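You operate a simulated robot arm through the tools that you are given. There is no shell and no other tool. Be economical: measure what you need, move in short steps, check, and stop when the job is done.

Carry out the task below with a simulated two-armed robot. There is one attempt and no reset: what you move stays moved.

JOB
Clear the red steps' tray, fold them against the rest and latch them.
Fine: cloth and brush go on the shelf of the rest; lift the spreader bar before folding; close the blue catch last.
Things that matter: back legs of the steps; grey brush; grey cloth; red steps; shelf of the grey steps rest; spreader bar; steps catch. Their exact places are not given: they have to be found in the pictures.

Only the result counts: the job must be done as asked and must still hold three seconds after the hand-in. Knocking over, shifting, dropping, spilling or breaking anything else fails it. Flat cloth is picked up by pressing the open fingertips on it (5 to 10 N) and closing them slowly along it; thin cloth reads only 2 to 8 mm in the jaws.

ROBOT AND FRAMES
Two 7-joint arms with two-finger parallel grippers on one trunk, hanging from a carriage that runs on a rail from [-0.001, -1.683] to [0, 0.497] (x, y) and turns from -4.765 to 7.243 rad about z. Base frame: it is fixed where the carriage stands at the start and does not move with it; the origin is on the floor, on the carriage's upright axis, x ahead of it, y to its left, z up. Readings come in m, rad, newtons and seconds.
The left shoulder is at the start at [0.04, 0.161, 1.538], the right one opposite. With the tool pointing down near the work surface each hand reaches from about 0.32 to 0.78 m from the robot's upright axis, wherever it stands, measured 20 degrees to its own side. Places, roughly: back legs of the steps [0.8, 0.2, 0.6]; red steps [0.4, 0.2, 0.9]; shelf of the grey steps rest [-0.3, 0.2, 0.8]; spreader bar [0.6, -0.1, 0.7]; steps catch [-0.2, -0.2, 1]. Payload 4.4 kg a hand.
The tool frame of a hand sits at the grasp point between the pads (the TCP): z along the fingers, y along the line on which they close. The tips reach 0.023 m beyond it. The gripper opens to 0.094 m. The fingers are 0.038 m wide and 0.01 m thick; the gripper's body (0.054 by 0.096 m) begins 0.039 m behind the TCP.
Orientation is that of the tool frame in the base frame, as a unit quaternion [x, y, z, w]. With the fingers straight down and closing along the base's y, the tool's x points along the base's -x, its y along +y and its z along -z.

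CONTROLS
- The arms move only by the tool send_rows. It takes "left_plan", "right_plan" or both (then of equal length, played together; a hand with none holds still); each is a list of rows, each an object of numbers (a shift or turn left out is 0, a gripper value left out holds the last): "tx", "ty", "tz": the shift along the tool's x, y, z in cm; "wx", "wy", "wz": the turn, a rotation vector about the tool's x, y, z in rad; "fingers": the gripper command, from -1 (shut) to 1 (fully open), values between in proportion. In form: [{"tx": .., "ty": .., "tz": .., "wx": .., "wy": .., "wz": .., "fingers": ..}, ...]. A call has 1 to 8 rows; each row is the pose to reach, as a shift and turn from the pose commanded when the call began, along the tool's axes at that moment. Each row takes 0.2 s and may step no farther than 0.05 m and 0.15 rad from the row before; otherwise, or with a gripper value out of range, the whole call is refused. A pose out of reach is approached as far as the arm can. The call stops where the force on the tool passes 80 N (or 10 N more than at its start, if that is more) or the arm is blocked; 0.2 s more then pass. The fingers move at their own pace (about 0.045 m/s each) and stop on an object; they squeeze with about 44 N. The grip force told is the motor's: it shows also when the fingers shut on nothing. Time passes only in rows, and 0.2 s behind the last, so rows that repeat a pose let the fingers close. The reply holds the time, the measured pose of the TCP, the force on the tool along the base axes, the opening and the grip force, in the units named above and with some noise, with the torque about the TCP (base axes, N m) and any sound that the robot's microphone picked up.
- Cameras (640 x 400 px; columns grow to the right, rows downward): "scene" is now at [0.2176, 0.0017, 1.8042]; the picture's right is [0.04, -1.00, 0.00], its down [-0.93, -0.04, -0.37] and it looks along [0.37, 0.02, -0.93] (base axes); focal length 214 px, centre (320, 200). "left" rides on the left gripper at [0.086, -0.016, -0.074] in its tool frame; the picture's right is [0.18, 0.98, 0.00], its down [-0.58, 0.11, -0.81] and it looks along [-0.79, 0.15, 0.59] (tool axes); focal length 243 px, centre (320, 200). "right" rides on the right gripper at [0.087, 0.016, -0.074] in its tool frame; the picture's right is [-0.18, 0.98, 0.00], its down [-0.58, -0.11, -0.81] and it looks along [-0.79, -0.15, 0.59] (tool axes); focal length 243 px, centre (320, 200).
- grab_frame(camera): a new picture of that camera. No time passes.
- raise_lower(by): slides the trunk up (or, below 0, down) by that many m; the arms and the scene camera ride with it, the base frame stays. It gives what a move gives, with no picture.
- base_move(legs): drives the robot by 1 to 6 legs, each [ahead, left, turn to the left] in m, m and rad, along the robot's own axes; the way and the turn of a leg run together, so that a leg with both is an arc; at most 1.5 m and 3.142 rad a leg. The arms and the cameras ride along, it lands a little off, and it stops where it bumps. It keeps to its track: a leg is cut to what the track allows. It gives what a move gives.
- head_to(pan, tilt): turns the head with the scene camera to pan (to the left, within 1.501 rad either way) and tilt (down, from -0.506 to 1.204), counted from straight ahead of the robot. It gives what a move gives.
- locate(camera, pixels): for up to 12 pixels [column, row] of the newest picture of that camera ("zoom" is the newest enlarged one), the place [x, y, z] in the base frame of the surface seen there, good to about 0.003 m. No time passes.
- enlarge(camera, box): a new picture of the part [left, top, right, bottom] of that camera's present view, enlarged. No time passes.
- hand_in(): hands the job in; it is judged then, once.

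Keep the steps short. Do not move on a guess: measure, check each grasp and each placing, and mend mistakes. In all there are 80 turns and 58 pictures (those below and enlarged ones count). Leave the grippers open and the arms clear of the work at the hand-in unless told otherwise, and finish with a single line.

The tools are called after ">>>" by a JSON object that holds its "api" and its "payload". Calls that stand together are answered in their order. send_rows: Moves the arms, as the interface text tells. Its arguments: {"type":"object","properties":{"left_plan":{"type":"array","items":{"type":"object","properties":{"tx":{"type":"number"},"ty":{"type":"number"},"tz":{"type":"number"},"wx":{"type":"number"},"wy":{"type":"number"},"wz":{"type":"number"},"fingers":{"type":"number"}}}},"right_plan":{"type":"array","items":{"type":"object","properties":{"tx":{"type":"number"},"ty":{"type":"number"},"tz":{"type":"number"},"wx":{"type":"number"},"wy":{"type":"number"},"wz":{"type":"number"},"fingers":{"type":"number"}}}}},"required":[]} The other tools are called the same way: raise_lower (by) slides the trunk up or down; base_move (legs) drives the base; head_to (pan, tilt) turns the head that bears the scene camera; grab_frame (camera) takes a picture; locate (camera, pixels) gives the place of the surface under pixels of a picture; enlarge (camera, box) takes an enlarged picture of a part of a camera's view; hand_in () hands the job in.

At the start:

```text
t: 0.0
left_tcp_pos: [0.5569, 0.1757, 1.599]
left_ee_rot: [0.0, 1.0, 0.0, 0.001]
left_ft_force: [0.2, 0.2, 0.2]
left_ft_torque: [-0.01, 0.0, 0.0]
left_grip_width: 0.094
left_grip_force: 0.0
right_tcp_pos: [0.5267, -0.3313, 1.5513]
right_ee_rot: [0.001, 1.0, 0.0, 0.0]
right_ft_force: [0.7, 0.1, -0.6]
right_ft_torque: [0.0, 0.02, 0.01]
right_grip_width: 0.0941
right_grip_force: 0.1
trunk travel left (down, up): [-0.675, 0.095]
robot x, y, heading: [0.0028, 0.0006, 0.004]
head pan, tilt: [0.042, 1.196]
```

scene: 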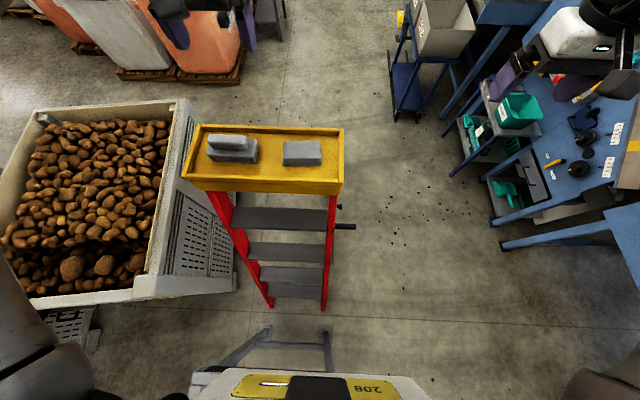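
right: 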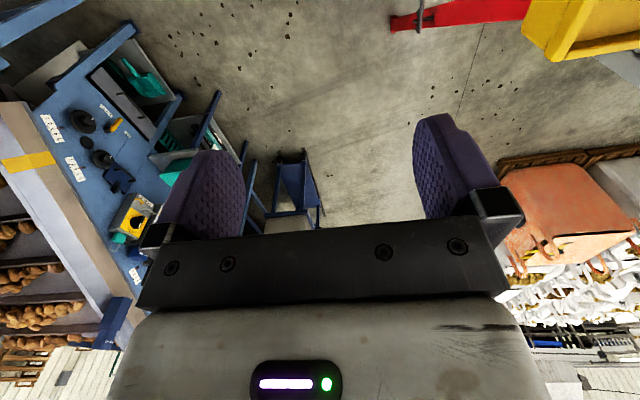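
left: 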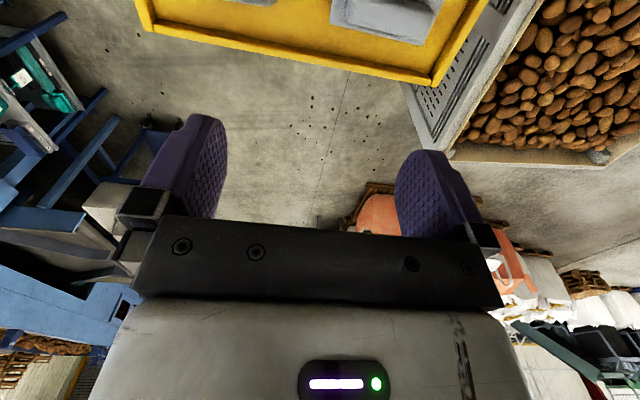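

I see the yellow tray with two grey things at (233,148) and (302,153), red steps below it, and a grey frame near (290,345). First I measure these.

>>> {"api": "locate", "payload": {"camera": "scene", "pixels": [[233, 148], [230, 141], [302, 153], [262, 160], [190, 130], [340, 135], [185, 180], [340, 190], [345, 226], [338, 207], [290, 210], [290, 340]]}}

>>> {"api": "enlarge", "payload": {"camera": "scene", "box": [170, 110, 370, 235]}}

>>> {"api": "head_to", "payload": {"pan": 0.04, "tilt": 0.7}}

```text
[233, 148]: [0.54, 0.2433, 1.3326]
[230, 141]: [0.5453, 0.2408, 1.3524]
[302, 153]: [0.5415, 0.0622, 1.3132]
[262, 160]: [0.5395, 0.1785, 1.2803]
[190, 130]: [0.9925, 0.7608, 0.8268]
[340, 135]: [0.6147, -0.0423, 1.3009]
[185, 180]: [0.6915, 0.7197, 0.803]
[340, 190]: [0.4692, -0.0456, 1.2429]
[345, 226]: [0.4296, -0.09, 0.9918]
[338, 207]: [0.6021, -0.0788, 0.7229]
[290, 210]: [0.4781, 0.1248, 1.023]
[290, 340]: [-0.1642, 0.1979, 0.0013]
```

```text
3.20 times, centred on (270, 172) of scene
```

zoom: 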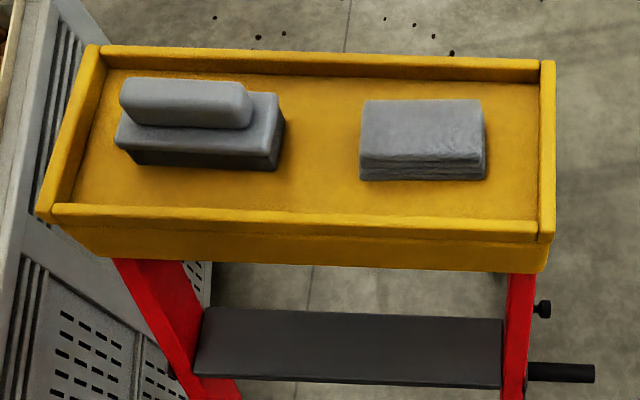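

```text
t: 0.9
left_tcp_pos: [0.557, 0.1758, 1.5991]
left_ee_rot: [0.001, 1.0, -0.001, 0.0]
left_ft_force: [0.0, -0.2, 0.4]
left_ft_torque: [0.0, 0.02, 0.02]
left_grip_width: 0.094
left_grip_force: 0.1
right_tcp_pos: [0.5252, -0.3316, 1.5511]
right_ee_rot: [0.0, 1.0, -0.001, 0.0]
right_ft_force: [-0.1, 0.5, 0.6]
right_ft_torque: [-0.03, 0.01, 0.01]
right_grip_width: 0.0942
right_grip_force: 0.0
trunk travel left (down, up): [-0.675, 0.095]
robot x, y, heading: [-0.0012, -0.0011, -0.001]
head pan, tilt: [0.04, 0.7]
```

The cloth lies at about (0.54,0.06), the brush at (0.54,0.24), and the tray floor is at 1.28. I take a level look at the steps, then look at the rest.

>>> {"api": "grab_frame", "payload": {"camera": "scene"}}

>>> {"api": "base_move", "payload": {"legs": [[0, -1.0, 0]]}}

>>> {"api": "head_to", "payload": {"pan": 1.2, "tilt": 0.8}}

>>> {"api": "grab_frame", "payload": {"camera": "scene"}}

```text
53 pictures are left
```

scene: 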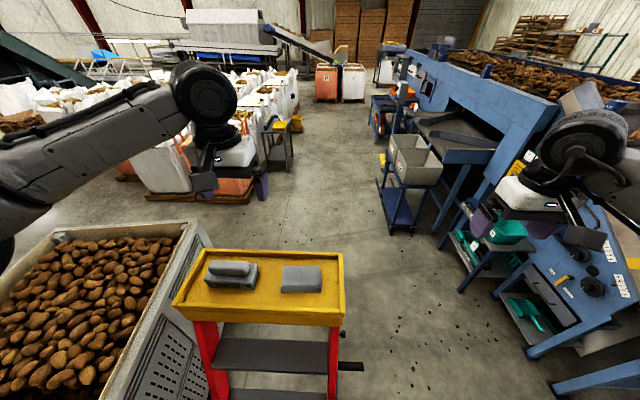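

```text
t: 6.1
left_tcp_pos: [0.555, -0.8198, 1.6005]
left_ee_rot: [-0.001, 1.0, 0.0, 0.0]
left_ft_force: [-1.1, 0.1, -0.3]
left_ft_torque: [-0.01, -0.04, 0.01]
left_grip_width: 0.0942
left_grip_force: 0.0
right_tcp_pos: [0.5261, -1.3278, 1.5527]
right_ee_rot: [-0.001, 1.0, 0.0, 0.0]
right_ft_force: [0.3, 0.2, -0.9]
right_ft_torque: [-0.01, 0.03, 0.02]
right_grip_width: 0.094
right_grip_force: 0.1
trunk travel left (down, up): [-0.675, 0.095]
robot x, y, heading: [-0.0013, -0.9986, 0.002]
head pan, tilt: [0.04, 0.7]
```

```text
t: 7.5
left_tcp_pos: [0.5553, -0.8197, 1.599]
left_ee_rot: [-0.002, 1.0, 0.0, -0.001]
left_ft_force: [0.6, 1.0, 0.0]
left_ft_torque: [0.01, -0.03, 0.04]
left_grip_width: 0.0939
left_grip_force: 0.1
right_tcp_pos: [0.5259, -1.3264, 1.5521]
right_ee_rot: [-0.002, 1.0, 0.0, 0.0]
right_ft_force: [0.3, -0.7, 0.1]
right_ft_torque: [-0.01, 0.0, -0.01]
right_grip_width: 0.094
right_grip_force: 0.0
trunk travel left (down, up): [-0.675, 0.095]
robot x, y, heading: [0.0036, -0.9966, 0.006]
head pan, tilt: [1.201, 0.799]
```

```text
52 pictures are left
```

scene: 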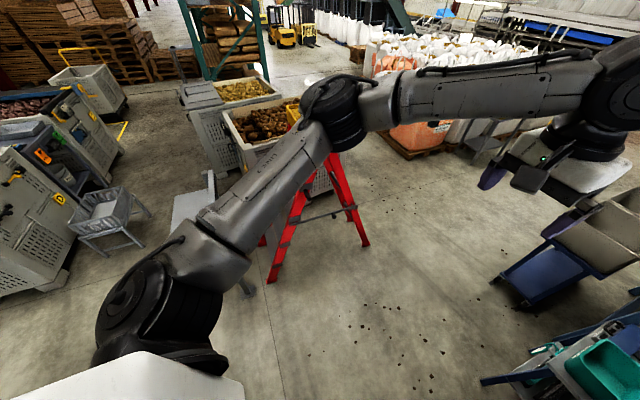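

The left arm blocks the view. I turn to face the steps side-on, so I can see between the arms.

>>> {"api": "base_move", "payload": {"legs": [[0, -0.4, 0], [0, 0, 1.57]]}}

>>> {"api": "head_to", "payload": {"pan": 0.0, "tilt": 0.6}}

>>> {"api": "grab_frame", "payload": {"camera": "scene"}}

```text
t: 13.8
left_tcp_pos: [-0.1799, -0.841, 1.5989]
left_ee_rot: [0.709, -0.705, 0.0, -0.001]
left_ft_force: [0.6, 0.0, -1.1]
left_ft_torque: [-0.01, -0.05, 0.02]
left_grip_width: 0.0942
left_grip_force: 0.1
right_tcp_pos: [0.327, -0.8695, 1.5518]
right_ee_rot: [0.708, -0.706, 0.0, 0.0]
right_ft_force: [-0.3, 0.4, -0.3]
right_ft_torque: [0.01, -0.02, 0.01]
right_grip_width: 0.094
right_grip_force: 0.0
trunk travel left (down, up): [-0.675, 0.095]
robot x, y, heading: [-0.0015, -1.3982, 1.575]
head pan, tilt: [1.201, 0.799]
```

```text
t: 15.2
left_tcp_pos: [-0.1793, -0.8409, 1.5987]
left_ee_rot: [0.709, -0.705, 0.0, 0.0]
left_ft_force: [0.1, -0.3, -0.3]
left_ft_torque: [0.01, -0.01, 0.03]
left_grip_width: 0.0939
left_grip_force: 0.1
right_tcp_pos: [0.3274, -0.87, 1.5516]
right_ee_rot: [0.708, -0.706, 0.0, 0.0]
right_ft_force: [0.2, 0.1, -0.1]
right_ft_torque: [0.01, -0.03, 0.0]
right_grip_width: 0.094
right_grip_force: 0.0
trunk travel left (down, up): [-0.675, 0.095]
robot x, y, heading: [-0.0031, -1.3982, 1.575]
head pan, tilt: [0.0, 0.6]
```

```text
51 pictures are left
```

scene: 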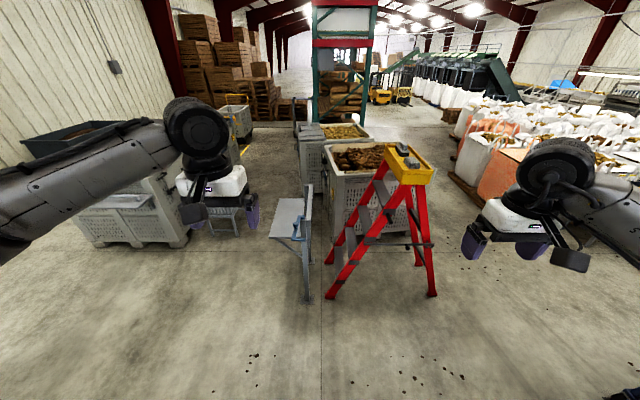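

Good side view. I enlarge it to see the spreader bar, back legs, rest, shelf and blue catch.

>>> {"api": "enlarge", "payload": {"camera": "scene", "box": [250, 135, 460, 310]}}

```text
2.29 times, centred on (355, 222) of scene
```

zoom: 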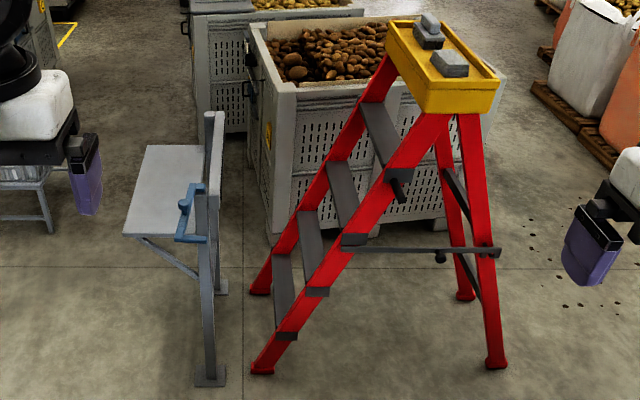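

Now I measure the points in this zoom: handle, spreader with its knob, legs, tray, rest, shelf, catch.

>>> {"api": "locate", "payload": {"camera": "zoom", "pixels": [[400, 188], [440, 257], [352, 241], [490, 253], [495, 360], [262, 365], [417, 112], [494, 110], [160, 190], [128, 232], [192, 208], [212, 190]]}}

>>> {"api": "enlarge", "payload": {"camera": "scene", "box": [265, 175, 345, 225]}}

>>> {"api": "enlarge", "payload": {"camera": "scene", "box": [360, 190, 440, 250]}}

```text
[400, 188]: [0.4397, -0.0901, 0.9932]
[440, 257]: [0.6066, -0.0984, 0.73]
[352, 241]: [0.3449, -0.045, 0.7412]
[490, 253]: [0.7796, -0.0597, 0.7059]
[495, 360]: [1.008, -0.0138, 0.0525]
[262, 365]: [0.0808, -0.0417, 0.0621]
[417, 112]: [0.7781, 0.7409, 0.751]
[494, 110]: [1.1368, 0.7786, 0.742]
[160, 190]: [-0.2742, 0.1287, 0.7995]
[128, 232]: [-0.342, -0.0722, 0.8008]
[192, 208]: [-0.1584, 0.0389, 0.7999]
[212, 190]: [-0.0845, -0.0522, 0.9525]
```

```text
8.00 times, centred on (305, 200) of scene
```

zoom: 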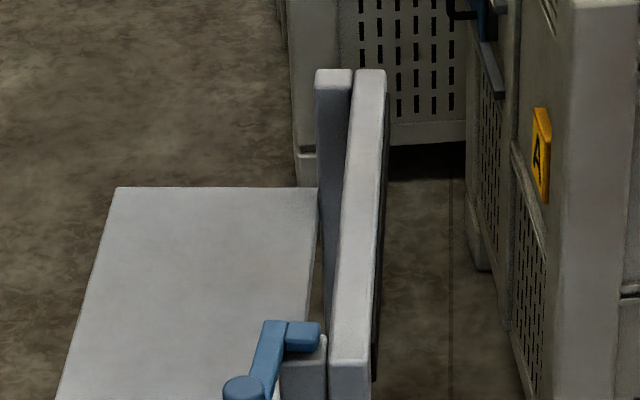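

```text
6.67 times, centred on (400, 220) of scene
```

zoom: 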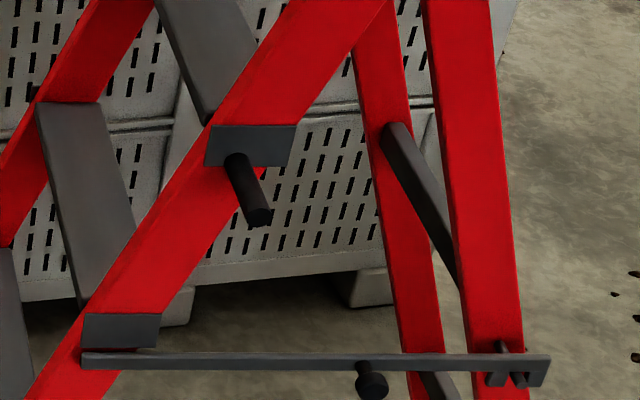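

The layout is clear. The spreader hinges at the front rail (0.345,-0.05,0.74), carries a knob at (0.607,-0.098,0.73), and hooks a pin on the back leg at (0.78,-0.06,0.70). The rest's bar is at x≈-0.085 and the shelf is at z 0.80. I go back to the tray to take the brush (left hand) and the cloth (right hand).

>>> {"api": "base_move", "payload": {"legs": [[0, 0, -1.575], [0, 1.4, 0]]}}

>>> {"api": "head_to", "payload": {"pan": 0.0, "tilt": 1.0}}

>>> {"api": "enlarge", "payload": {"camera": "scene", "box": [170, 150, 370, 275]}}

```text
t: 25.9
left_tcp_pos: [0.556, 0.1695, 1.5997]
left_ee_rot: [-0.004, 1.0, -0.001, 0.0]
left_ft_force: [-0.6, 0.3, 0.7]
left_ft_torque: [-0.01, 0.02, -0.03]
left_grip_width: 0.094
left_grip_force: 0.1
right_tcp_pos: [0.5275, -0.3373, 1.5506]
right_ee_rot: [-0.002, 1.0, 0.0, 0.0]
right_ft_force: [1.1, 0.1, -0.6]
right_ft_torque: [-0.01, 0.01, -0.01]
right_grip_width: 0.0938
right_grip_force: 0.2
trunk travel left (down, up): [-0.675, 0.095]
robot x, y, heading: [0.001, -0.0089, 0.004]
head pan, tilt: [0.0, 0.6]
```

```text
t: 26.8
left_tcp_pos: [0.5562, 0.1702, 1.5988]
left_ee_rot: [-0.004, 1.0, 0.0, 0.001]
left_ft_force: [0.9, -0.3, 0.1]
left_ft_torque: [-0.03, 0.03, 0.01]
left_grip_width: 0.0939
left_grip_force: 0.1
right_tcp_pos: [0.5278, -0.338, 1.5523]
right_ee_rot: [-0.002, 1.0, 0.0, 0.0]
right_ft_force: [0.4, 0.4, 0.4]
right_ft_torque: [0.03, 0.01, 0.02]
right_grip_width: 0.094
right_grip_force: 0.0
trunk travel left (down, up): [-0.675, 0.095]
robot x, y, heading: [-0.0012, -0.0099, 0.006]
head pan, tilt: [0.0, 1.0]
```

```text
3.20 times, centred on (270, 212) of scene
```

zoom: 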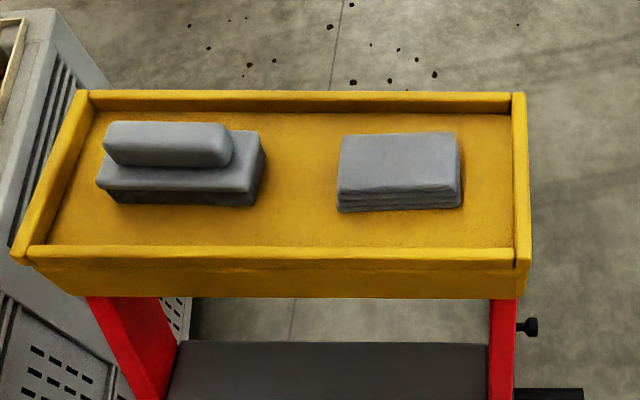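

Now I measure the extents of the brush's grip block, its body, the cloth and the tray walls.

>>> {"api": "locate", "payload": {"camera": "zoom", "pixels": [[112, 130], [227, 130], [108, 152], [228, 152], [104, 180], [258, 148], [343, 140], [452, 137], [340, 183], [459, 180], [300, 252], [300, 95]]}}

>>> {"api": "locate", "payload": {"camera": "zoom", "pixels": [[170, 124], [170, 148], [170, 163], [170, 188], [400, 136], [400, 182], [400, 206], [300, 180], [518, 100], [82, 96], [242, 140], [110, 141]]}}

```text
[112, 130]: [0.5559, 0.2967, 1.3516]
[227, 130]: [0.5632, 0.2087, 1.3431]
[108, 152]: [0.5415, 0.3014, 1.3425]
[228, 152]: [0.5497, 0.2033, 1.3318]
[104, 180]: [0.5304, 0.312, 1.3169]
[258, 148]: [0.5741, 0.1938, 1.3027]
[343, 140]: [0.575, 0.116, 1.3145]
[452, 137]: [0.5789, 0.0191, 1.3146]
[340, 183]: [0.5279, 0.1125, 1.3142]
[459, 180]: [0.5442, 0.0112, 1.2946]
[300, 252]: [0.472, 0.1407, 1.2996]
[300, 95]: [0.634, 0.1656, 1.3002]
```

```text
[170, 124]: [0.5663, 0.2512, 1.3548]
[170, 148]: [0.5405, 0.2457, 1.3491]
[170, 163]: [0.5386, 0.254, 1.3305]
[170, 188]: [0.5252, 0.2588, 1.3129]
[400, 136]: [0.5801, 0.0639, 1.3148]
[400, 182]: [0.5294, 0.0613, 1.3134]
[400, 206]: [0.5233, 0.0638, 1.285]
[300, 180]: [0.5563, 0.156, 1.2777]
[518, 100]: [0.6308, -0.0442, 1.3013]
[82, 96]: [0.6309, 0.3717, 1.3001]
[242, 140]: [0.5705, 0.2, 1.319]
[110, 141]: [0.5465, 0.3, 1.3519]
```

The brush grip block spans x 0.538–0.568, with centre (0.553,0.252) and top 1.353. The cloth spans x 0.523–0.582, y 0.013–0.115 and z 1.278–1.315. I move the base 0.1 m left and turn both wrists so the fingers close along x, with the cameras outward.

>>> {"api": "base_move", "payload": {"legs": [[0, 0.1, 0]]}}

>>> {"api": "send_rows", "payload": {"left_plan": [{"wz": 0.15}, {"wz": 0.3}, {"wz": 0.45}, {"wz": 0.6}, {"wz": 0.75}, {"wz": 0.9}, {"wz": 1.05}, {"wz": 1.2}], "right_plan": [{"wz": -0.15}, {"wz": -0.3}, {"wz": -0.45}, {"wz": -0.6}, {"wz": -0.75}, {"wz": -0.9}, {"wz": -1.05}, {"wz": -1.2}]}}

>>> {"api": "send_rows", "payload": {"left_plan": [{"wz": 0.12}, {"wz": 0.25}, {"wz": 0.37}], "right_plan": [{"wz": -0.12}, {"wz": -0.25}, {"wz": -0.37}]}}

```text
t: 27.9
left_tcp_pos: [0.5561, 0.2697, 1.5991]
left_ee_rot: [-0.004, 1.0, 0.0, -0.001]
left_ft_force: [0.2, -0.7, -0.3]
left_ft_torque: [0.0, 0.02, -0.02]
left_grip_width: 0.0939
left_grip_force: 0.0
right_tcp_pos: [0.5281, -0.2373, 1.5525]
right_ee_rot: [-0.002, 1.0, 0.0, 0.001]
right_ft_force: [0.0, -0.7, -0.7]
right_ft_torque: [0.01, 0.01, 0.0]
right_grip_width: 0.094
right_grip_force: 0.1
trunk travel left (down, up): [-0.675, 0.095]
robot x, y, heading: [0.0001, 0.093, 0.005]
head pan, tilt: [0.0, 1.0]
```

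```text
t: 29.8
left_tcp_pos: [0.556, 0.2701, 1.5997]
left_ee_rot: [0.563, 0.826, 0.001, 0.0]
left_ft_force: [0.1, 0.1, -0.1]
left_ft_torque: [0.01, 0.04, 0.02]
left_grip_width: 0.094
left_grip_force: 0.0
right_tcp_pos: [0.4163, -0.1243, 1.5423]
right_ee_rot: [-0.563, 0.827, -0.001, 0.0]
right_ft_force: [0.0, 0.6, -0.1]
right_ft_torque: [0.02, -0.01, 0.01]
right_grip_width: 0.094
right_grip_force: 0.1
right hand out of reach, approached as far as the arm can: row 5, 6, 7, 8
trunk travel left (down, up): [-0.675, 0.095]
robot x, y, heading: [-0.0007, 0.0885, 0.003]
head pan, tilt: [0.0, 1.0]
```

```text
t: 30.6
left_tcp_pos: [0.5557, 0.2697, 1.5989]
left_ee_rot: [0.705, 0.709, 0.0, 0.0]
left_ft_force: [-0.4, -0.1, -0.3]
left_ft_torque: [0.0, 0.0, -0.01]
left_grip_width: 0.0941
left_grip_force: 0.1
right_tcp_pos: [0.3405, -0.0668, 1.5375]
right_ee_rot: [0.709, -0.705, 0.0, 0.001]
right_ft_force: [1.2, -0.1, 0.7]
right_ft_torque: [0.03, -0.01, 0.02]
right_grip_width: 0.0945
right_grip_force: 0.1
right hand out of reach, approached as far as the arm can: row 1, 2, 3
trunk travel left (down, up): [-0.675, 0.095]
robot x, y, heading: [-0.0007, 0.089, 0.008]
head pan, tilt: [0.0, 1.0]
```

The left wrist is fine. The right one can't turn that way without being pulled off, so I turn it back while the left hand moves above the brush grip (0.553,0.252).

>>> {"api": "send_rows", "payload": {"left_plan": [{"tz": 3}, {"tz": 7}, {"tz": 11, "tx": -1}, {"tz": 15, "tx": -1.8}, {"tz": 18, "tx": -1.8, "ty": -0.2}, {"tz": 20, "tx": -1.8, "ty": -0.2}, {"tz": 20, "tx": -1.8, "ty": -0.2}, {"tz": 20, "tx": -1.8, "ty": -0.2}], "right_plan": [{"wz": 0.15}, {"wz": 0.3}, {"wz": 0.45}, {"wz": 0.6}, {"wz": 0.75}, {"wz": 0.9}, {"wz": 1.05}, {"wz": 1.2}]}}

>>> {"api": "grab_frame", "payload": {"camera": "scene"}}

>>> {"api": "grab_frame", "payload": {"camera": "left"}}

```text
t: 32.4
left_tcp_pos: [0.5541, 0.2504, 1.3984]
left_ee_rot: [0.704, 0.71, 0.0, 0.0]
left_ft_force: [-0.2, 0.0, 0.4]
left_ft_torque: [-0.03, 0.04, 0.01]
left_grip_width: 0.0938
left_grip_force: 0.1
right_tcp_pos: [0.3415, -0.0672, 1.5398]
right_ee_rot: [-0.185, 0.983, 0.001, 0.0]
right_ft_force: [-0.8, -0.3, -0.2]
right_ft_torque: [-0.02, 0.0, -0.02]
right_grip_width: 0.0938
right_grip_force: 0.1
trunk travel left (down, up): [-0.675, 0.095]
robot x, y, heading: [-0.0, 0.0873, 0.009]
head pan, tilt: [0.0, 1.0]
```

```text
46 pictures are left
```

scene: 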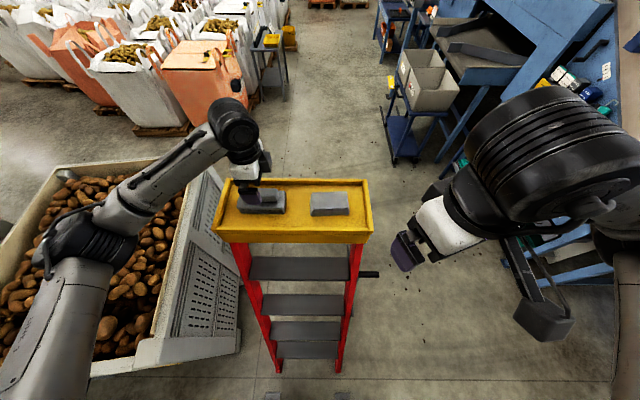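

```text
45 pictures are left
```

left: 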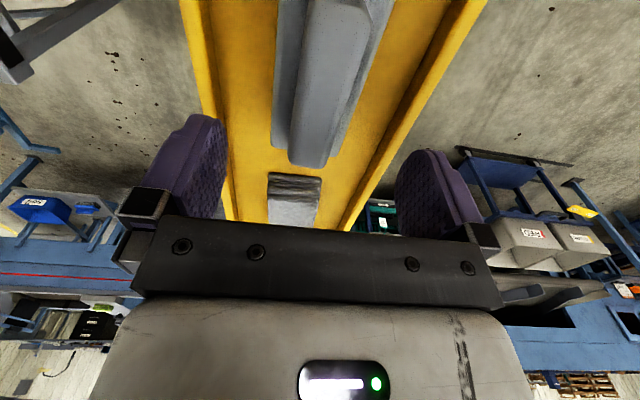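

The brush grip block is centred between the left fingers. I go down to z 1.343 and close, while the right wrist turns the other way.

>>> {"api": "send_rows", "payload": {"left_plan": [{"tz": 2}, {"tz": 4}, {"tz": 5.5}, {"tz": 5.5, "fingers": -1}, {"tz": 5.5, "fingers": -1}, {"tz": 5.5, "fingers": -1}, {"tz": 5.5, "fingers": -1}], "right_plan": [{"wz": 0.15, "tz": -1}, {"wz": 0.3, "tz": -2}, {"wz": 0.45, "tz": -3}, {"wz": 0.6, "tz": -3}, {"wz": 0.75, "tz": -3}, {"wz": 0.9, "tz": -3}, {"wz": 1.05, "tz": -3}]}}

>>> {"api": "send_rows", "payload": {"left_plan": [{"tz": -1}, {"tz": -3}, {"tz": -6}, {"tz": -10}, {"tz": -14}, {"tz": -18}], "right_plan": [{"wz": 0.15}, {"wz": 0.3}, {"wz": 0.45}, {"wz": 0.6}, {"wz": 0.75}, {"wz": 0.89}]}}

```text
t: 34.0
left_tcp_pos: [0.5542, 0.2521, 1.3441]
left_ee_rot: [0.704, 0.71, 0.0, 0.001]
left_ft_force: [-0.1, -0.1, 0.4]
left_ft_torque: [-0.05, 0.02, -0.01]
left_grip_width: 0.03
left_grip_force: 29.6
right_tcp_pos: [0.3412, -0.0663, 1.57]
right_ee_rot: [0.332, 0.943, 0.0, 0.001]
right_ft_force: [0.2, 0.7, -0.1]
right_ft_torque: [-0.01, 0.01, -0.01]
right_grip_width: 0.0941
right_grip_force: 0.1
trunk travel left (down, up): [-0.675, 0.095]
robot x, y, heading: [0.0009, 0.089, 0.006]
head pan, tilt: [0.0, 1.0]
```

```text
t: 35.4
left_tcp_pos: [0.5535, 0.2501, 1.5252]
left_ee_rot: [0.704, 0.71, 0.0, -0.001]
left_ft_force: [0.2, 0.5, 0.4]
left_ft_torque: [0.02, -0.01, -0.01]
left_grip_width: 0.0002
left_grip_force: 42.6
right_tcp_pos: [0.3416, -0.0665, 1.569]
right_ee_rot: [0.706, 0.709, 0.0, -0.001]
right_ft_force: [0.3, 0.2, 0.1]
right_ft_torque: [0.02, 0.0, 0.0]
right_grip_width: 0.0939
right_grip_force: 0.1
trunk travel left (down, up): [-0.675, 0.095]
robot x, y, heading: [-0.0018, 0.0886, 0.008]
head pan, tilt: [0.0, 1.0]
```

The left jaws shut to 0, so the grip slipped off. I check the brush.

>>> {"api": "enlarge", "payload": {"camera": "scene", "box": [200, 150, 400, 275]}}

```text
3.20 times, centred on (300, 212) of scene
```

zoom: 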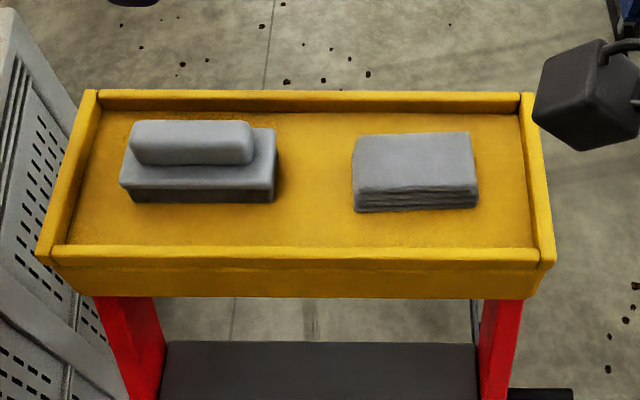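

The brush is unmoved; the grip block's rounded top slipped out. I measure it more exactly so I can grip the body instead.

>>> {"api": "locate", "payload": {"camera": "zoom", "pixels": [[190, 122], [190, 130], [190, 155], [190, 162], [190, 168], [190, 184], [190, 200], [265, 132], [265, 180], [265, 198], [124, 182], [136, 200]]}}

>>> {"api": "grab_frame", "payload": {"camera": "left"}}

```text
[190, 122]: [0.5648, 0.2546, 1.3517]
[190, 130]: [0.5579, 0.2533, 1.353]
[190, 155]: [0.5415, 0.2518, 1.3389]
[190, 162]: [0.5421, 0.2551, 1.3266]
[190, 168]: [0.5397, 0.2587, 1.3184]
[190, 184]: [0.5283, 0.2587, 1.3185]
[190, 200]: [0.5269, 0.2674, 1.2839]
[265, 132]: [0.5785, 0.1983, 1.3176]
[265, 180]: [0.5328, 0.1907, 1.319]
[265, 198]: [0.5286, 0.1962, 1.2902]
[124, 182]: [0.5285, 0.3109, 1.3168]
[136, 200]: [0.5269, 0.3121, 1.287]
```

```text
43 pictures are left
```

left: 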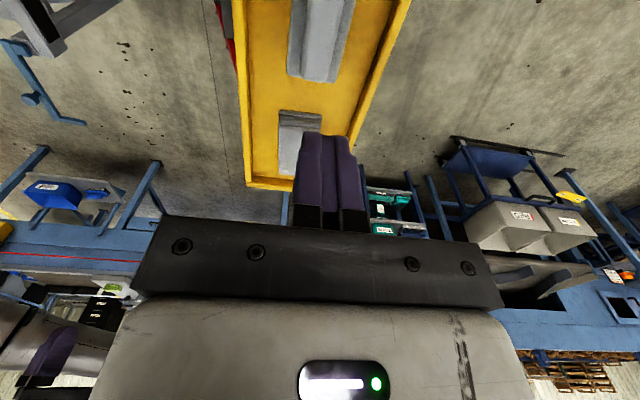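

The body is flat-sided: x 0.527–0.580, z up to 1.318. I go to TCP z 1.320, which straddles the grip block, and close there.

>>> {"api": "send_rows", "payload": {"left_plan": [{"tz": 2, "fingers": 1}, {"tz": 6, "fingers": 1}, {"tz": 10, "fingers": 1}, {"tz": 14, "fingers": 1}, {"tz": 17, "fingers": 1}, {"tz": 18, "fingers": 1}, {"tz": 19.5, "fingers": 1}, {"tz": 20.5, "fingers": 1}]}}

>>> {"api": "send_rows", "payload": {"left_plan": [{"fingers": -1}, {"fingers": -1}, {"fingers": -1}, {"fingers": -1}, {"fingers": -1}, {"fingers": -1}, {"fingers": -1}]}}

>>> {"api": "send_rows", "payload": {"left_plan": [{"tz": -0.5}, {"tz": -1.5}, {"tz": -3}, {"tz": -5}, {"tz": -5}]}}

```text
t: 37.1
left_tcp_pos: [0.5554, 0.2523, 1.3193]
left_ee_rot: [0.704, 0.71, 0.0, 0.0]
left_ft_force: [0.5, -0.1, -0.7]
left_ft_torque: [0.03, 0.0, -0.04]
left_grip_width: 0.0939
left_grip_force: 0.1
right_tcp_pos: [0.3411, -0.0667, 1.5691]
right_ee_rot: [0.705, 0.71, -0.001, 0.001]
right_ft_force: [0.3, 0.3, 1.0]
right_ft_torque: [0.02, -0.03, 0.02]
right_grip_width: 0.0943
right_grip_force: 0.1
trunk travel left (down, up): [-0.675, 0.095]
robot x, y, heading: [-0.0008, 0.0863, 0.004]
head pan, tilt: [0.0, 1.0]
```

```text
t: 38.8
left_tcp_pos: [0.5536, 0.2509, 1.3191]
left_ee_rot: [0.704, 0.71, 0.0, 0.0]
left_ft_force: [0.7, 0.0, -0.1]
left_ft_torque: [-0.02, -0.05, -0.02]
left_grip_width: 0.0594
left_grip_force: 43.7
right_tcp_pos: [0.3415, -0.0674, 1.5695]
right_ee_rot: [0.704, 0.71, 0.0, 0.0]
right_ft_force: [-0.1, 0.6, -0.6]
right_ft_torque: [-0.01, 0.01, -0.03]
right_grip_width: 0.0941
right_grip_force: 0.1
trunk travel left (down, up): [-0.675, 0.095]
robot x, y, heading: [0.0019, 0.0839, 0.009]
head pan, tilt: [0.0, 1.0]
```

```text
t: 40.0
left_tcp_pos: [0.5543, 0.2509, 1.3691]
left_ee_rot: [0.704, 0.71, 0.0, 0.0]
left_ft_force: [0.2, -0.5, -1.5]
left_ft_torque: [0.0, -0.02, 0.0]
left_grip_width: 0.0597
left_grip_force: 43.7
right_tcp_pos: [0.341, -0.0661, 1.5677]
right_ee_rot: [0.704, 0.71, 0.0, 0.0]
right_ft_force: [-0.4, -0.2, 0.9]
right_ft_torque: [0.0, 0.02, 0.03]
right_grip_width: 0.0939
right_grip_force: 0.1
trunk travel left (down, up): [-0.675, 0.095]
robot x, y, heading: [0.0012, 0.092, 0.01]
head pan, tilt: [0.0, 1.0]
```

The brush is held: width 0.060, about 1.5 N. I lift it away and bring the right hand above the cloth (0.553,0.064).

>>> {"api": "send_rows", "payload": {"left_plan": [{"tz": -4}, {"tz": -8}, {"tz": -12, "tx": 2}, {"tz": -15, "tx": 5}, {"tz": -17, "tx": 8}, {"tz": -18, "tx": 10}, {"tz": -18, "tx": 10}, {"tz": -18, "tx": 10}], "right_plan": [{"tx": 0}, {"ty": 4}, {"ty": 8}, {"ty": 12, "tx": 2}, {"ty": 16, "tx": 5}, {"ty": 20, "tx": 8}, {"ty": 21.1, "tx": 11}, {"ty": 21.1, "tx": 13}]}}

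>>> {"api": "grab_frame", "payload": {"camera": "scene"}}

```text
t: 41.8
left_tcp_pos: [0.5529, 0.3512, 1.5499]
left_ee_rot: [0.704, 0.71, -0.001, 0.0]
left_ft_force: [-0.2, 0.7, -1.6]
left_ft_torque: [-0.04, -0.01, 0.03]
left_grip_width: 0.0595
left_grip_force: 44.5
right_tcp_pos: [0.5521, 0.0668, 1.5682]
right_ee_rot: [0.705, 0.709, 0.0, 0.001]
right_ft_force: [-0.5, -0.2, 0.0]
right_ft_torque: [0.03, -0.01, -0.03]
right_grip_width: 0.0939
right_grip_force: 0.0
trunk travel left (down, up): [-0.675, 0.095]
robot x, y, heading: [-0.0028, 0.0911, 0.002]
head pan, tilt: [0.0, 1.0]
```

```text
42 pictures are left
```

scene: 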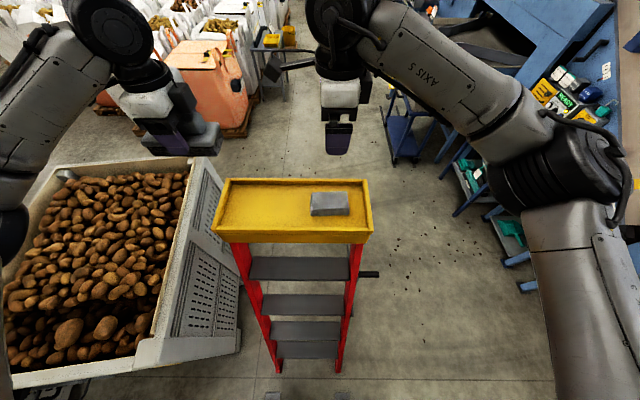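

The path is clear. I lower the right hand to z 1.308 in one go and close on the folded cloth.

>>> {"api": "send_rows", "payload": {"right_plan": [{"tz": 4, "tx": -0.3}, {"tz": 9, "tx": -0.3}, {"tz": 14, "tx": -0.3}, {"tz": 18, "tx": -0.3}, {"tz": 21, "tx": -0.3}, {"tz": 24, "tx": -0.3}, {"tz": 25.3, "tx": -0.3}, {"tz": 26, "tx": -0.3}]}}

>>> {"api": "send_rows", "payload": {"right_plan": [{"fingers": -0.2}, {"fingers": -0.4}, {"fingers": -0.6}, {"fingers": -0.8}, {"fingers": -1}, {"fingers": -1}, {"fingers": -1}, {"fingers": -1}]}}

>>> {"api": "send_rows", "payload": {"right_plan": [{"tz": -0.5}, {"tz": -1.5}, {"tz": -3}, {"tz": -5}, {"tz": -8}, {"tz": -12}, {"tz": -12}]}}

>>> {"api": "grab_frame", "payload": {"camera": "scene"}}

```text
t: 43.5
left_tcp_pos: [0.5535, 0.35, 1.5488]
left_ee_rot: [0.704, 0.71, 0.0, 0.001]
left_ft_force: [0.4, 0.2, -1.7]
left_ft_torque: [-0.01, 0.0, -0.01]
left_grip_width: 0.0596
left_grip_force: 44.3
right_tcp_pos: [0.552, 0.0621, 1.31]
right_ee_rot: [0.705, 0.709, 0.0, 0.0]
right_ft_force: [0.0, 0.6, -0.1]
right_ft_torque: [-0.02, 0.03, 0.0]
right_grip_width: 0.0942
right_grip_force: 0.0
trunk travel left (down, up): [-0.675, 0.095]
robot x, y, heading: [-0.005, 0.0896, 0.007]
head pan, tilt: [0.0, 1.0]
```

```text
t: 45.4
left_tcp_pos: [0.5518, 0.3512, 1.5502]
left_ee_rot: [0.704, 0.711, 0.0, 0.0]
left_ft_force: [-0.6, -0.8, -1.9]
left_ft_torque: [0.0, -0.02, -0.03]
left_grip_width: 0.0594
left_grip_force: 44.2
right_tcp_pos: [0.5516, 0.0612, 1.3094]
right_ee_rot: [0.705, 0.709, -0.001, 0.0]
right_ft_force: [0.1, 0.6, -0.3]
right_ft_torque: [-0.01, -0.03, 0.01]
right_grip_width: 0.0647
right_grip_force: 44.7
trunk travel left (down, up): [-0.675, 0.095]
robot x, y, heading: [-0.0033, 0.0916, 0.01]
head pan, tilt: [0.0, 1.0]
```

```text
t: 47.0
left_tcp_pos: [0.5525, 0.3502, 1.5503]
left_ee_rot: [0.704, 0.711, 0.0, -0.001]
left_ft_force: [0.0, -0.9, -1.3]
left_ft_torque: [0.0, -0.01, 0.01]
left_grip_width: 0.0594
left_grip_force: 44.2
right_tcp_pos: [0.5513, 0.0612, 1.4285]
right_ee_rot: [0.704, 0.71, 0.0, 0.0]
right_ft_force: [-0.3, -0.5, -1.0]
right_ft_torque: [-0.01, 0.0, -0.03]
right_grip_width: 0.0643
right_grip_force: 43.6
trunk travel left (down, up): [-0.675, 0.095]
robot x, y, heading: [-0.0012, 0.091, 0.006]
head pan, tilt: [0.0, 1.0]
```

```text
41 pictures are left
```

scene: 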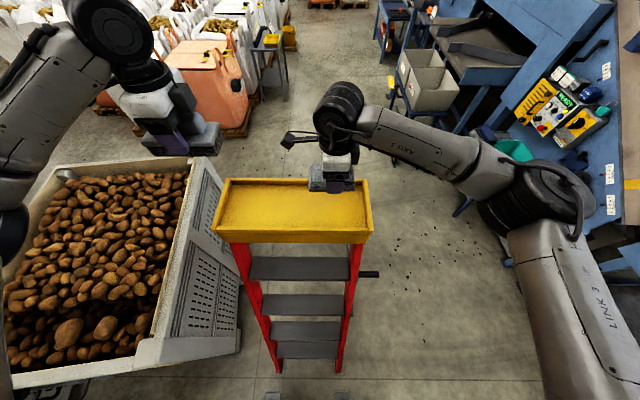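

Both items are held and the tray is clear. I raise the right hand, drive back to y≈-1.3, turn to face the rest and look.

>>> {"api": "send_rows", "payload": {"right_plan": [{"tz": -4}, {"tz": -8}, {"tz": -12}, {"tz": -14, "tx": -3}, {"tz": -14, "tx": -7}, {"tz": -14, "tx": -11}, {"tz": -14, "tx": -15}]}}

>>> {"api": "base_move", "payload": {"legs": [[0, -1.3, 0], [0, 0, 1.7]]}}

>>> {"api": "raise_lower", "payload": {"by": -0.3}}

>>> {"api": "head_to", "payload": {"pan": 0.0, "tilt": 0.5}}

>>> {"api": "grab_frame", "payload": {"camera": "scene"}}

```text
t: 48.5
left_tcp_pos: [0.5525, 0.351, 1.5488]
left_ee_rot: [0.704, 0.71, 0.001, 0.0]
left_ft_force: [-0.2, -0.2, -1.4]
left_ft_torque: [-0.03, -0.01, 0.0]
left_grip_width: 0.0596
left_grip_force: 43.7
right_tcp_pos: [0.5513, -0.0893, 1.5678]
right_ee_rot: [0.704, 0.71, 0.0, 0.0]
right_ft_force: [-0.1, -0.3, -0.9]
right_ft_torque: [0.01, -0.01, 0.01]
right_grip_width: 0.0644
right_grip_force: 43.9
trunk travel left (down, up): [-0.675, 0.095]
robot x, y, heading: [-0.0001, 0.0904, 0.005]
head pan, tilt: [0.0, 1.0]
```

```text
t: 59.1
left_tcp_pos: [-0.3245, -0.6855, 1.549]
left_ee_rot: [-0.062, 0.998, -0.001, 0.0]
left_ft_force: [0.2, 0.3, -1.4]
left_ft_torque: [-0.02, -0.02, -0.01]
left_grip_width: 0.0594
left_grip_force: 44.0
right_tcp_pos: [0.1121, -0.6355, 1.5686]
right_ee_rot: [-0.063, 0.998, 0.0, 0.001]
right_ft_force: [-1.0, -0.4, -1.2]
right_ft_torque: [0.0, -0.02, -0.05]
right_grip_width: 0.0641
right_grip_force: 44.3
trunk travel left (down, up): [-0.675, 0.095]
robot x, y, heading: [-0.0009, -1.2052, 1.694]
head pan, tilt: [0.0, 1.0]
```

```text
t: 62.1
left_tcp_pos: [-0.3244, -0.687, 1.2504]
left_ee_rot: [-0.062, 0.998, -0.001, 0.0]
left_ft_force: [0.6, -0.1, -1.4]
left_ft_torque: [0.01, -0.02, 0.03]
left_grip_width: 0.0596
left_grip_force: 43.6
right_tcp_pos: [0.1135, -0.6358, 1.2685]
right_ee_rot: [-0.062, 0.998, -0.001, 0.0]
right_ft_force: [-0.6, 0.3, -0.2]
right_ft_torque: [0.0, -0.01, 0.01]
right_grip_width: 0.0641
right_grip_force: 43.9
trunk travel left (down, up): [-0.375, 0.395]
robot x, y, heading: [0.0014, -1.2051, 1.696]
head pan, tilt: [0.0, 1.0]
```

```text
t: 63.1
left_tcp_pos: [-0.3256, -0.6868, 1.2489]
left_ee_rot: [-0.063, 0.998, 0.0, 0.0]
left_ft_force: [-0.5, 0.9, -1.6]
left_ft_torque: [0.02, -0.03, -0.01]
left_grip_width: 0.0598
left_grip_force: 44.2
right_tcp_pos: [0.1126, -0.6362, 1.2682]
right_ee_rot: [-0.062, 0.998, 0.0, 0.001]
right_ft_force: [-0.1, 0.5, -0.6]
right_ft_torque: [0.02, -0.03, 0.03]
right_grip_width: 0.0642
right_grip_force: 44.0
trunk travel left (down, up): [-0.375, 0.395]
robot x, y, heading: [-0.0016, -1.2045, 1.693]
head pan, tilt: [0.0, 0.499]
```

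```text
40 pictures are left
```

scene: 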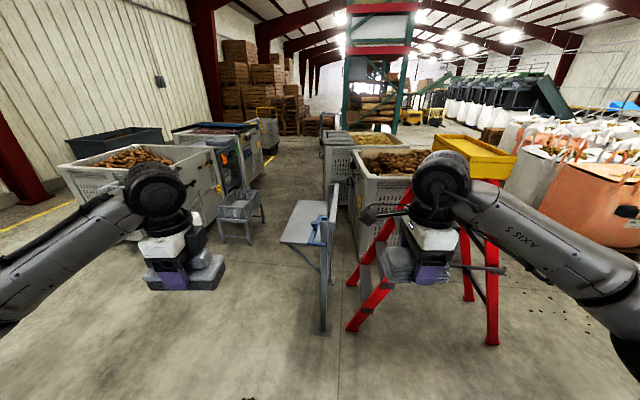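

Both items are still held. I enlarge the rest to map the shelf and catch.

>>> {"api": "enlarge", "payload": {"camera": "scene", "box": [265, 175, 361, 255]}}

```text
5.00 times, centred on (313, 215) of scene
```

zoom: 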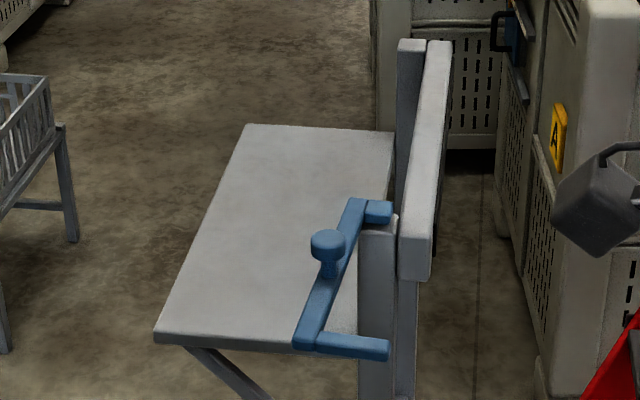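

>>> {"api": "locate", "payload": {"camera": "zoom", "pixels": [[160, 335], [250, 130], [388, 135], [300, 335], [328, 242], [328, 268], [345, 344], [385, 350], [380, 210], [355, 205], [305, 330], [415, 265]]}}

>>> {"api": "locate", "payload": {"camera": "zoom", "pixels": [[408, 45], [438, 45], [378, 225], [330, 300], [315, 340], [270, 240], [340, 140], [220, 300], [388, 208], [410, 230], [430, 245], [378, 300]]}}

```text
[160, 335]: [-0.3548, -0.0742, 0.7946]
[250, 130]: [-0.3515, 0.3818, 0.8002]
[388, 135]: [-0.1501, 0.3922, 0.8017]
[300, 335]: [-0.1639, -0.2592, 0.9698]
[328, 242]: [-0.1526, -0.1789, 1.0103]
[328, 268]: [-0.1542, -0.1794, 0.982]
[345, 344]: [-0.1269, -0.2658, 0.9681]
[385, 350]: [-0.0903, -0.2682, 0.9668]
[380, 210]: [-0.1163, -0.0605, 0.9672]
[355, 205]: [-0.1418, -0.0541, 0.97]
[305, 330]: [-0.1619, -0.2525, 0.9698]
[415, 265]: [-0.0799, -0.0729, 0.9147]
```

```text
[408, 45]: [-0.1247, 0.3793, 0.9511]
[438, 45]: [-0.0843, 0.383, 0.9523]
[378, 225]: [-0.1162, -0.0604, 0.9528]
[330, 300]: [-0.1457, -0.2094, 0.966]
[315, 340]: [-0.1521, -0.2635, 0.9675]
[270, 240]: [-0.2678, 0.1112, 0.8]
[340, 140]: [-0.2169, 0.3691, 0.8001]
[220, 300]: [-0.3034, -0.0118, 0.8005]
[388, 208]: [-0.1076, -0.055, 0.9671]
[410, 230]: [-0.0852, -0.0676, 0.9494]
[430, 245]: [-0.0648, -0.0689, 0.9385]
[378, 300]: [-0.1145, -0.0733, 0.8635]
```

Now I know the rest:
- **Shelf:** x -0.355…-0.15, y -0.07…0.38, z 0.80.
- **Catch:** a blue hook pivoting near (-0.115,-0.058,0.967), with its knob at (-0.153,-0.179,1.01). It points away, toward -y, so it is open.

I tuck the right hand up and back, then drive to y≈-0.55.

>>> {"api": "send_rows", "payload": {"right_plan": [{"ty": -3, "tz": -3}, {"ty": -6, "tz": -6}, {"ty": -9, "tz": -9}, {"ty": -12, "tz": -11}, {"ty": -14, "tz": -13}]}}

>>> {"api": "base_move", "payload": {"legs": [[0.65, -0.08, 0]]}}

>>> {"api": "raise_lower", "payload": {"by": -0.1}}

>>> {"api": "head_to", "payload": {"pan": 0.2, "tilt": 0.8}}

>>> {"api": "grab_frame", "payload": {"camera": "scene"}}

```text
t: 64.3
left_tcp_pos: [-0.3249, -0.6863, 1.2485]
left_ee_rot: [-0.063, 0.998, 0.0, 0.0]
left_ft_force: [-0.2, -0.1, -1.9]
left_ft_torque: [0.01, -0.04, 0.0]
left_grip_width: 0.0597
left_grip_force: 43.7
right_tcp_pos: [0.1298, -0.7748, 1.398]
right_ee_rot: [-0.061, 0.998, -0.001, 0.0]
right_ft_force: [0.1, -0.2, -0.5]
right_ft_torque: [0.04, -0.06, 0.02]
right_grip_width: 0.0641
right_grip_force: 44.0
trunk travel left (down, up): [-0.375, 0.395]
robot x, y, heading: [-0.0001, -1.1998, 1.698]
head pan, tilt: [0.0, 0.499]
```

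```text
t: 67.9
left_tcp_pos: [-0.3208, -0.0368, 1.248]
left_ee_rot: [-0.058, 0.998, 0.001, 0.0]
left_ft_force: [0.2, 0.3, -1.3]
left_ft_torque: [-0.01, 0.04, -0.01]
left_grip_width: 0.0596
left_grip_force: 44.2
right_tcp_pos: [0.1332, -0.1276, 1.398]
right_ee_rot: [-0.059, 0.998, 0.0, 0.0]
right_ft_force: [-0.5, 0.2, -0.7]
right_ft_torque: [0.01, 0.0, 0.0]
right_grip_width: 0.064
right_grip_force: 44.0
trunk travel left (down, up): [-0.375, 0.395]
robot x, y, heading: [-0.0002, -0.5564, 1.688]
head pan, tilt: [0.0, 0.499]
```

```text
t: 69.2
left_tcp_pos: [-0.3223, -0.0372, 1.1491]
left_ee_rot: [-0.058, 0.998, 0.0, 0.001]
left_ft_force: [-0.8, 0.8, -1.1]
left_ft_torque: [-0.01, -0.04, 0.02]
left_grip_width: 0.0592
left_grip_force: 43.8
right_tcp_pos: [0.1319, -0.1275, 1.2988]
right_ee_rot: [-0.059, 0.998, -0.001, 0.0]
right_ft_force: [0.1, -0.1, 0.7]
right_ft_torque: [0.0, -0.01, 0.01]
right_grip_width: 0.0641
right_grip_force: 44.1
trunk travel left (down, up): [-0.275, 0.495]
robot x, y, heading: [-0.0002, -0.5573, 1.685]
head pan, tilt: [0.0, 0.499]
```

```text
t: 70.0
left_tcp_pos: [-0.3203, -0.036, 1.148]
left_ee_rot: [-0.059, 0.998, 0.0, -0.001]
left_ft_force: [1.2, 0.4, -1.9]
left_ft_torque: [0.0, 0.0, -0.01]
left_grip_width: 0.0599
left_grip_force: 43.9
right_tcp_pos: [0.1327, -0.1283, 1.2984]
right_ee_rot: [-0.059, 0.998, 0.0, 0.0]
right_ft_force: [0.3, -0.7, -0.8]
right_ft_torque: [0.04, 0.01, 0.0]
right_grip_width: 0.0643
right_grip_force: 43.9
trunk travel left (down, up): [-0.275, 0.495]
robot x, y, heading: [0.0014, -0.5546, 1.689]
head pan, tilt: [0.201, 0.799]
```

```text
38 pictures are left
```

scene: 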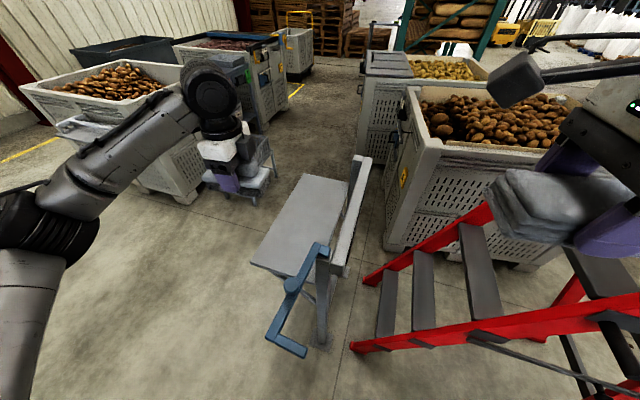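

Now I bring the brush above (-0.25,0.16), then lower it to z≈0.90.

>>> {"api": "send_rows", "payload": {"left_plan": [{"tx": -2, "ty": 4}, {"tx": -4, "ty": 8}, {"tx": -6, "ty": 12}, {"tx": -8, "ty": 16}, {"tx": -9.3, "ty": 18.6}, {"tx": -9.3, "ty": 18.6, "tz": 4}]}}

>>> {"api": "send_rows", "payload": {"left_plan": [{"tz": 4}, {"tz": 8}, {"tz": 12}, {"tz": 16}, {"tz": 19}, {"tz": 21}, {"tz": 21}]}}

>>> {"api": "grab_frame", "payload": {"camera": "scene"}}

```text
t: 71.4
left_tcp_pos: [-0.2529, 0.1427, 1.1185]
left_ee_rot: [-0.059, 0.998, 0.002, 0.001]
left_ft_force: [0.2, 0.3, -1.4]
left_ft_torque: [0.03, 0.01, -0.02]
left_grip_width: 0.0598
left_grip_force: 44.3
left hand out of reach, approached as far as the arm can: row 5, 6
right_tcp_pos: [0.1336, -0.1287, 1.3001]
right_ee_rot: [-0.059, 0.998, 0.001, 0.0]
right_ft_force: [0.3, 0.4, -1.0]
right_ft_torque: [-0.02, 0.01, 0.02]
right_grip_width: 0.0643
right_grip_force: 43.5
trunk travel left (down, up): [-0.275, 0.495]
robot x, y, heading: [-0.0015, -0.5584, 1.688]
head pan, tilt: [0.201, 0.799]
```

```text
t: 73.0
left_tcp_pos: [-0.2545, 0.1519, 0.9075]
left_ee_rot: [-0.058, 0.998, 0.0, 0.0]
left_ft_force: [-0.2, 0.0, -1.0]
left_ft_torque: [-0.03, 0.01, -0.02]
left_grip_width: 0.0596
left_grip_force: 43.4
left hand out of reach, approached as far as the arm can: row 1, 2, 3, 4, 5, 6, 7
right_tcp_pos: [0.1313, -0.1286, 1.2983]
right_ee_rot: [-0.058, 0.998, 0.0, 0.0]
right_ft_force: [0.3, -0.8, -1.4]
right_ft_torque: [0.01, 0.0, 0.0]
right_grip_width: 0.0645
right_grip_force: 43.4
trunk travel left (down, up): [-0.275, 0.495]
robot x, y, heading: [0.0006, -0.5573, 1.688]
head pan, tilt: [0.201, 0.799]
```

```text
37 pictures are left
```

scene: 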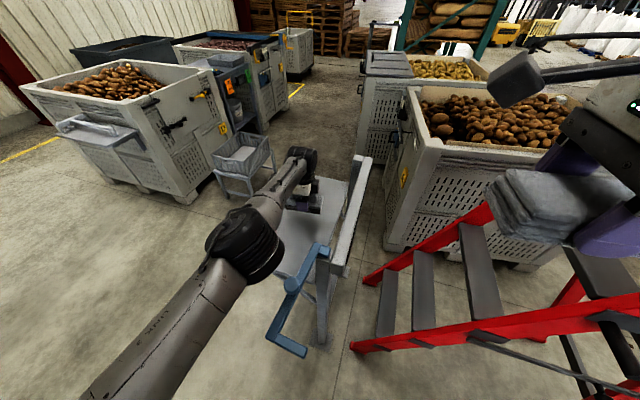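

The brush is over the shelf at (-0.254,0.152), z 0.9075. I ease it down to contact at ≈0.842.

>>> {"api": "send_rows", "payload": {"left_plan": [{"tz": 2}, {"tz": 4}, {"tz": 5}, {"tz": 5.8}, {"tz": 6.3}, {"tz": 6.5}, {"tz": 6.5}]}}

>>> {"api": "grab_frame", "payload": {"camera": "left"}}

```text
t: 74.6
left_tcp_pos: [-0.2543, 0.1451, 0.8424]
left_ee_rot: [-0.059, 0.998, 0.0, 0.0]
left_ft_force: [-0.1, -0.7, -2.6]
left_ft_torque: [-0.01, 0.01, -0.03]
left_grip_width: 0.0598
left_grip_force: 43.7
left hand out of reach, approached as far as the arm can: row 2, 3, 4, 5, 6, 7
right_tcp_pos: [0.1322, -0.1292, 1.2988]
right_ee_rot: [-0.059, 0.998, 0.0, 0.0]
right_ft_force: [0.3, 0.4, -1.2]
right_ft_torque: [-0.01, 0.01, -0.02]
right_grip_width: 0.0643
right_grip_force: 44.3
trunk travel left (down, up): [-0.275, 0.495]
robot x, y, heading: [-0.0009, -0.5585, 1.69]
head pan, tilt: [0.201, 0.799]
```

```text
36 pictures are left
```

left: 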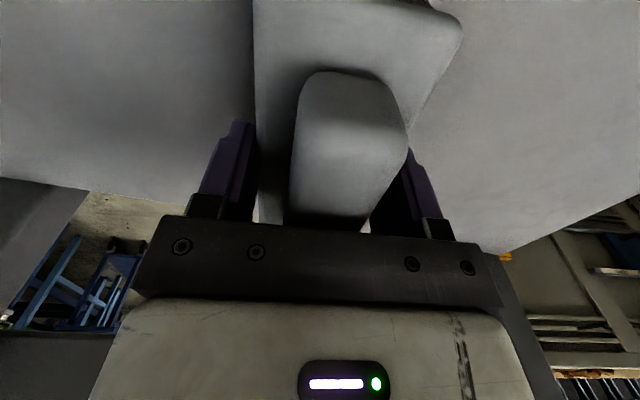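

No upward contact force yet. I lower in small steps until contact.

>>> {"api": "send_rows", "payload": {"left_plan": [{"tz": 0.2}, {"tz": 0.4}, {"tz": 0.4}]}}

```text
t: 75.4
left_tcp_pos: [-0.2539, 0.1454, 0.8415]
left_ee_rot: [-0.058, 0.998, 0.0, 0.0]
left_ft_force: [1.8, -5.7, 14.1]
left_ft_torque: [-0.65, 0.85, 0.33]
left_grip_width: 0.0595
left_grip_force: 43.7
right_tcp_pos: [0.1315, -0.1284, 1.299]
right_ee_rot: [-0.058, 0.998, 0.001, -0.001]
right_ft_force: [0.6, 0.2, -1.5]
right_ft_torque: [0.0, 0.0, 0.0]
right_grip_width: 0.0642
right_grip_force: 44.5
trunk travel left (down, up): [-0.275, 0.495]
robot x, y, heading: [0.0001, -0.5583, 1.69]
head pan, tilt: [0.201, 0.799]
```

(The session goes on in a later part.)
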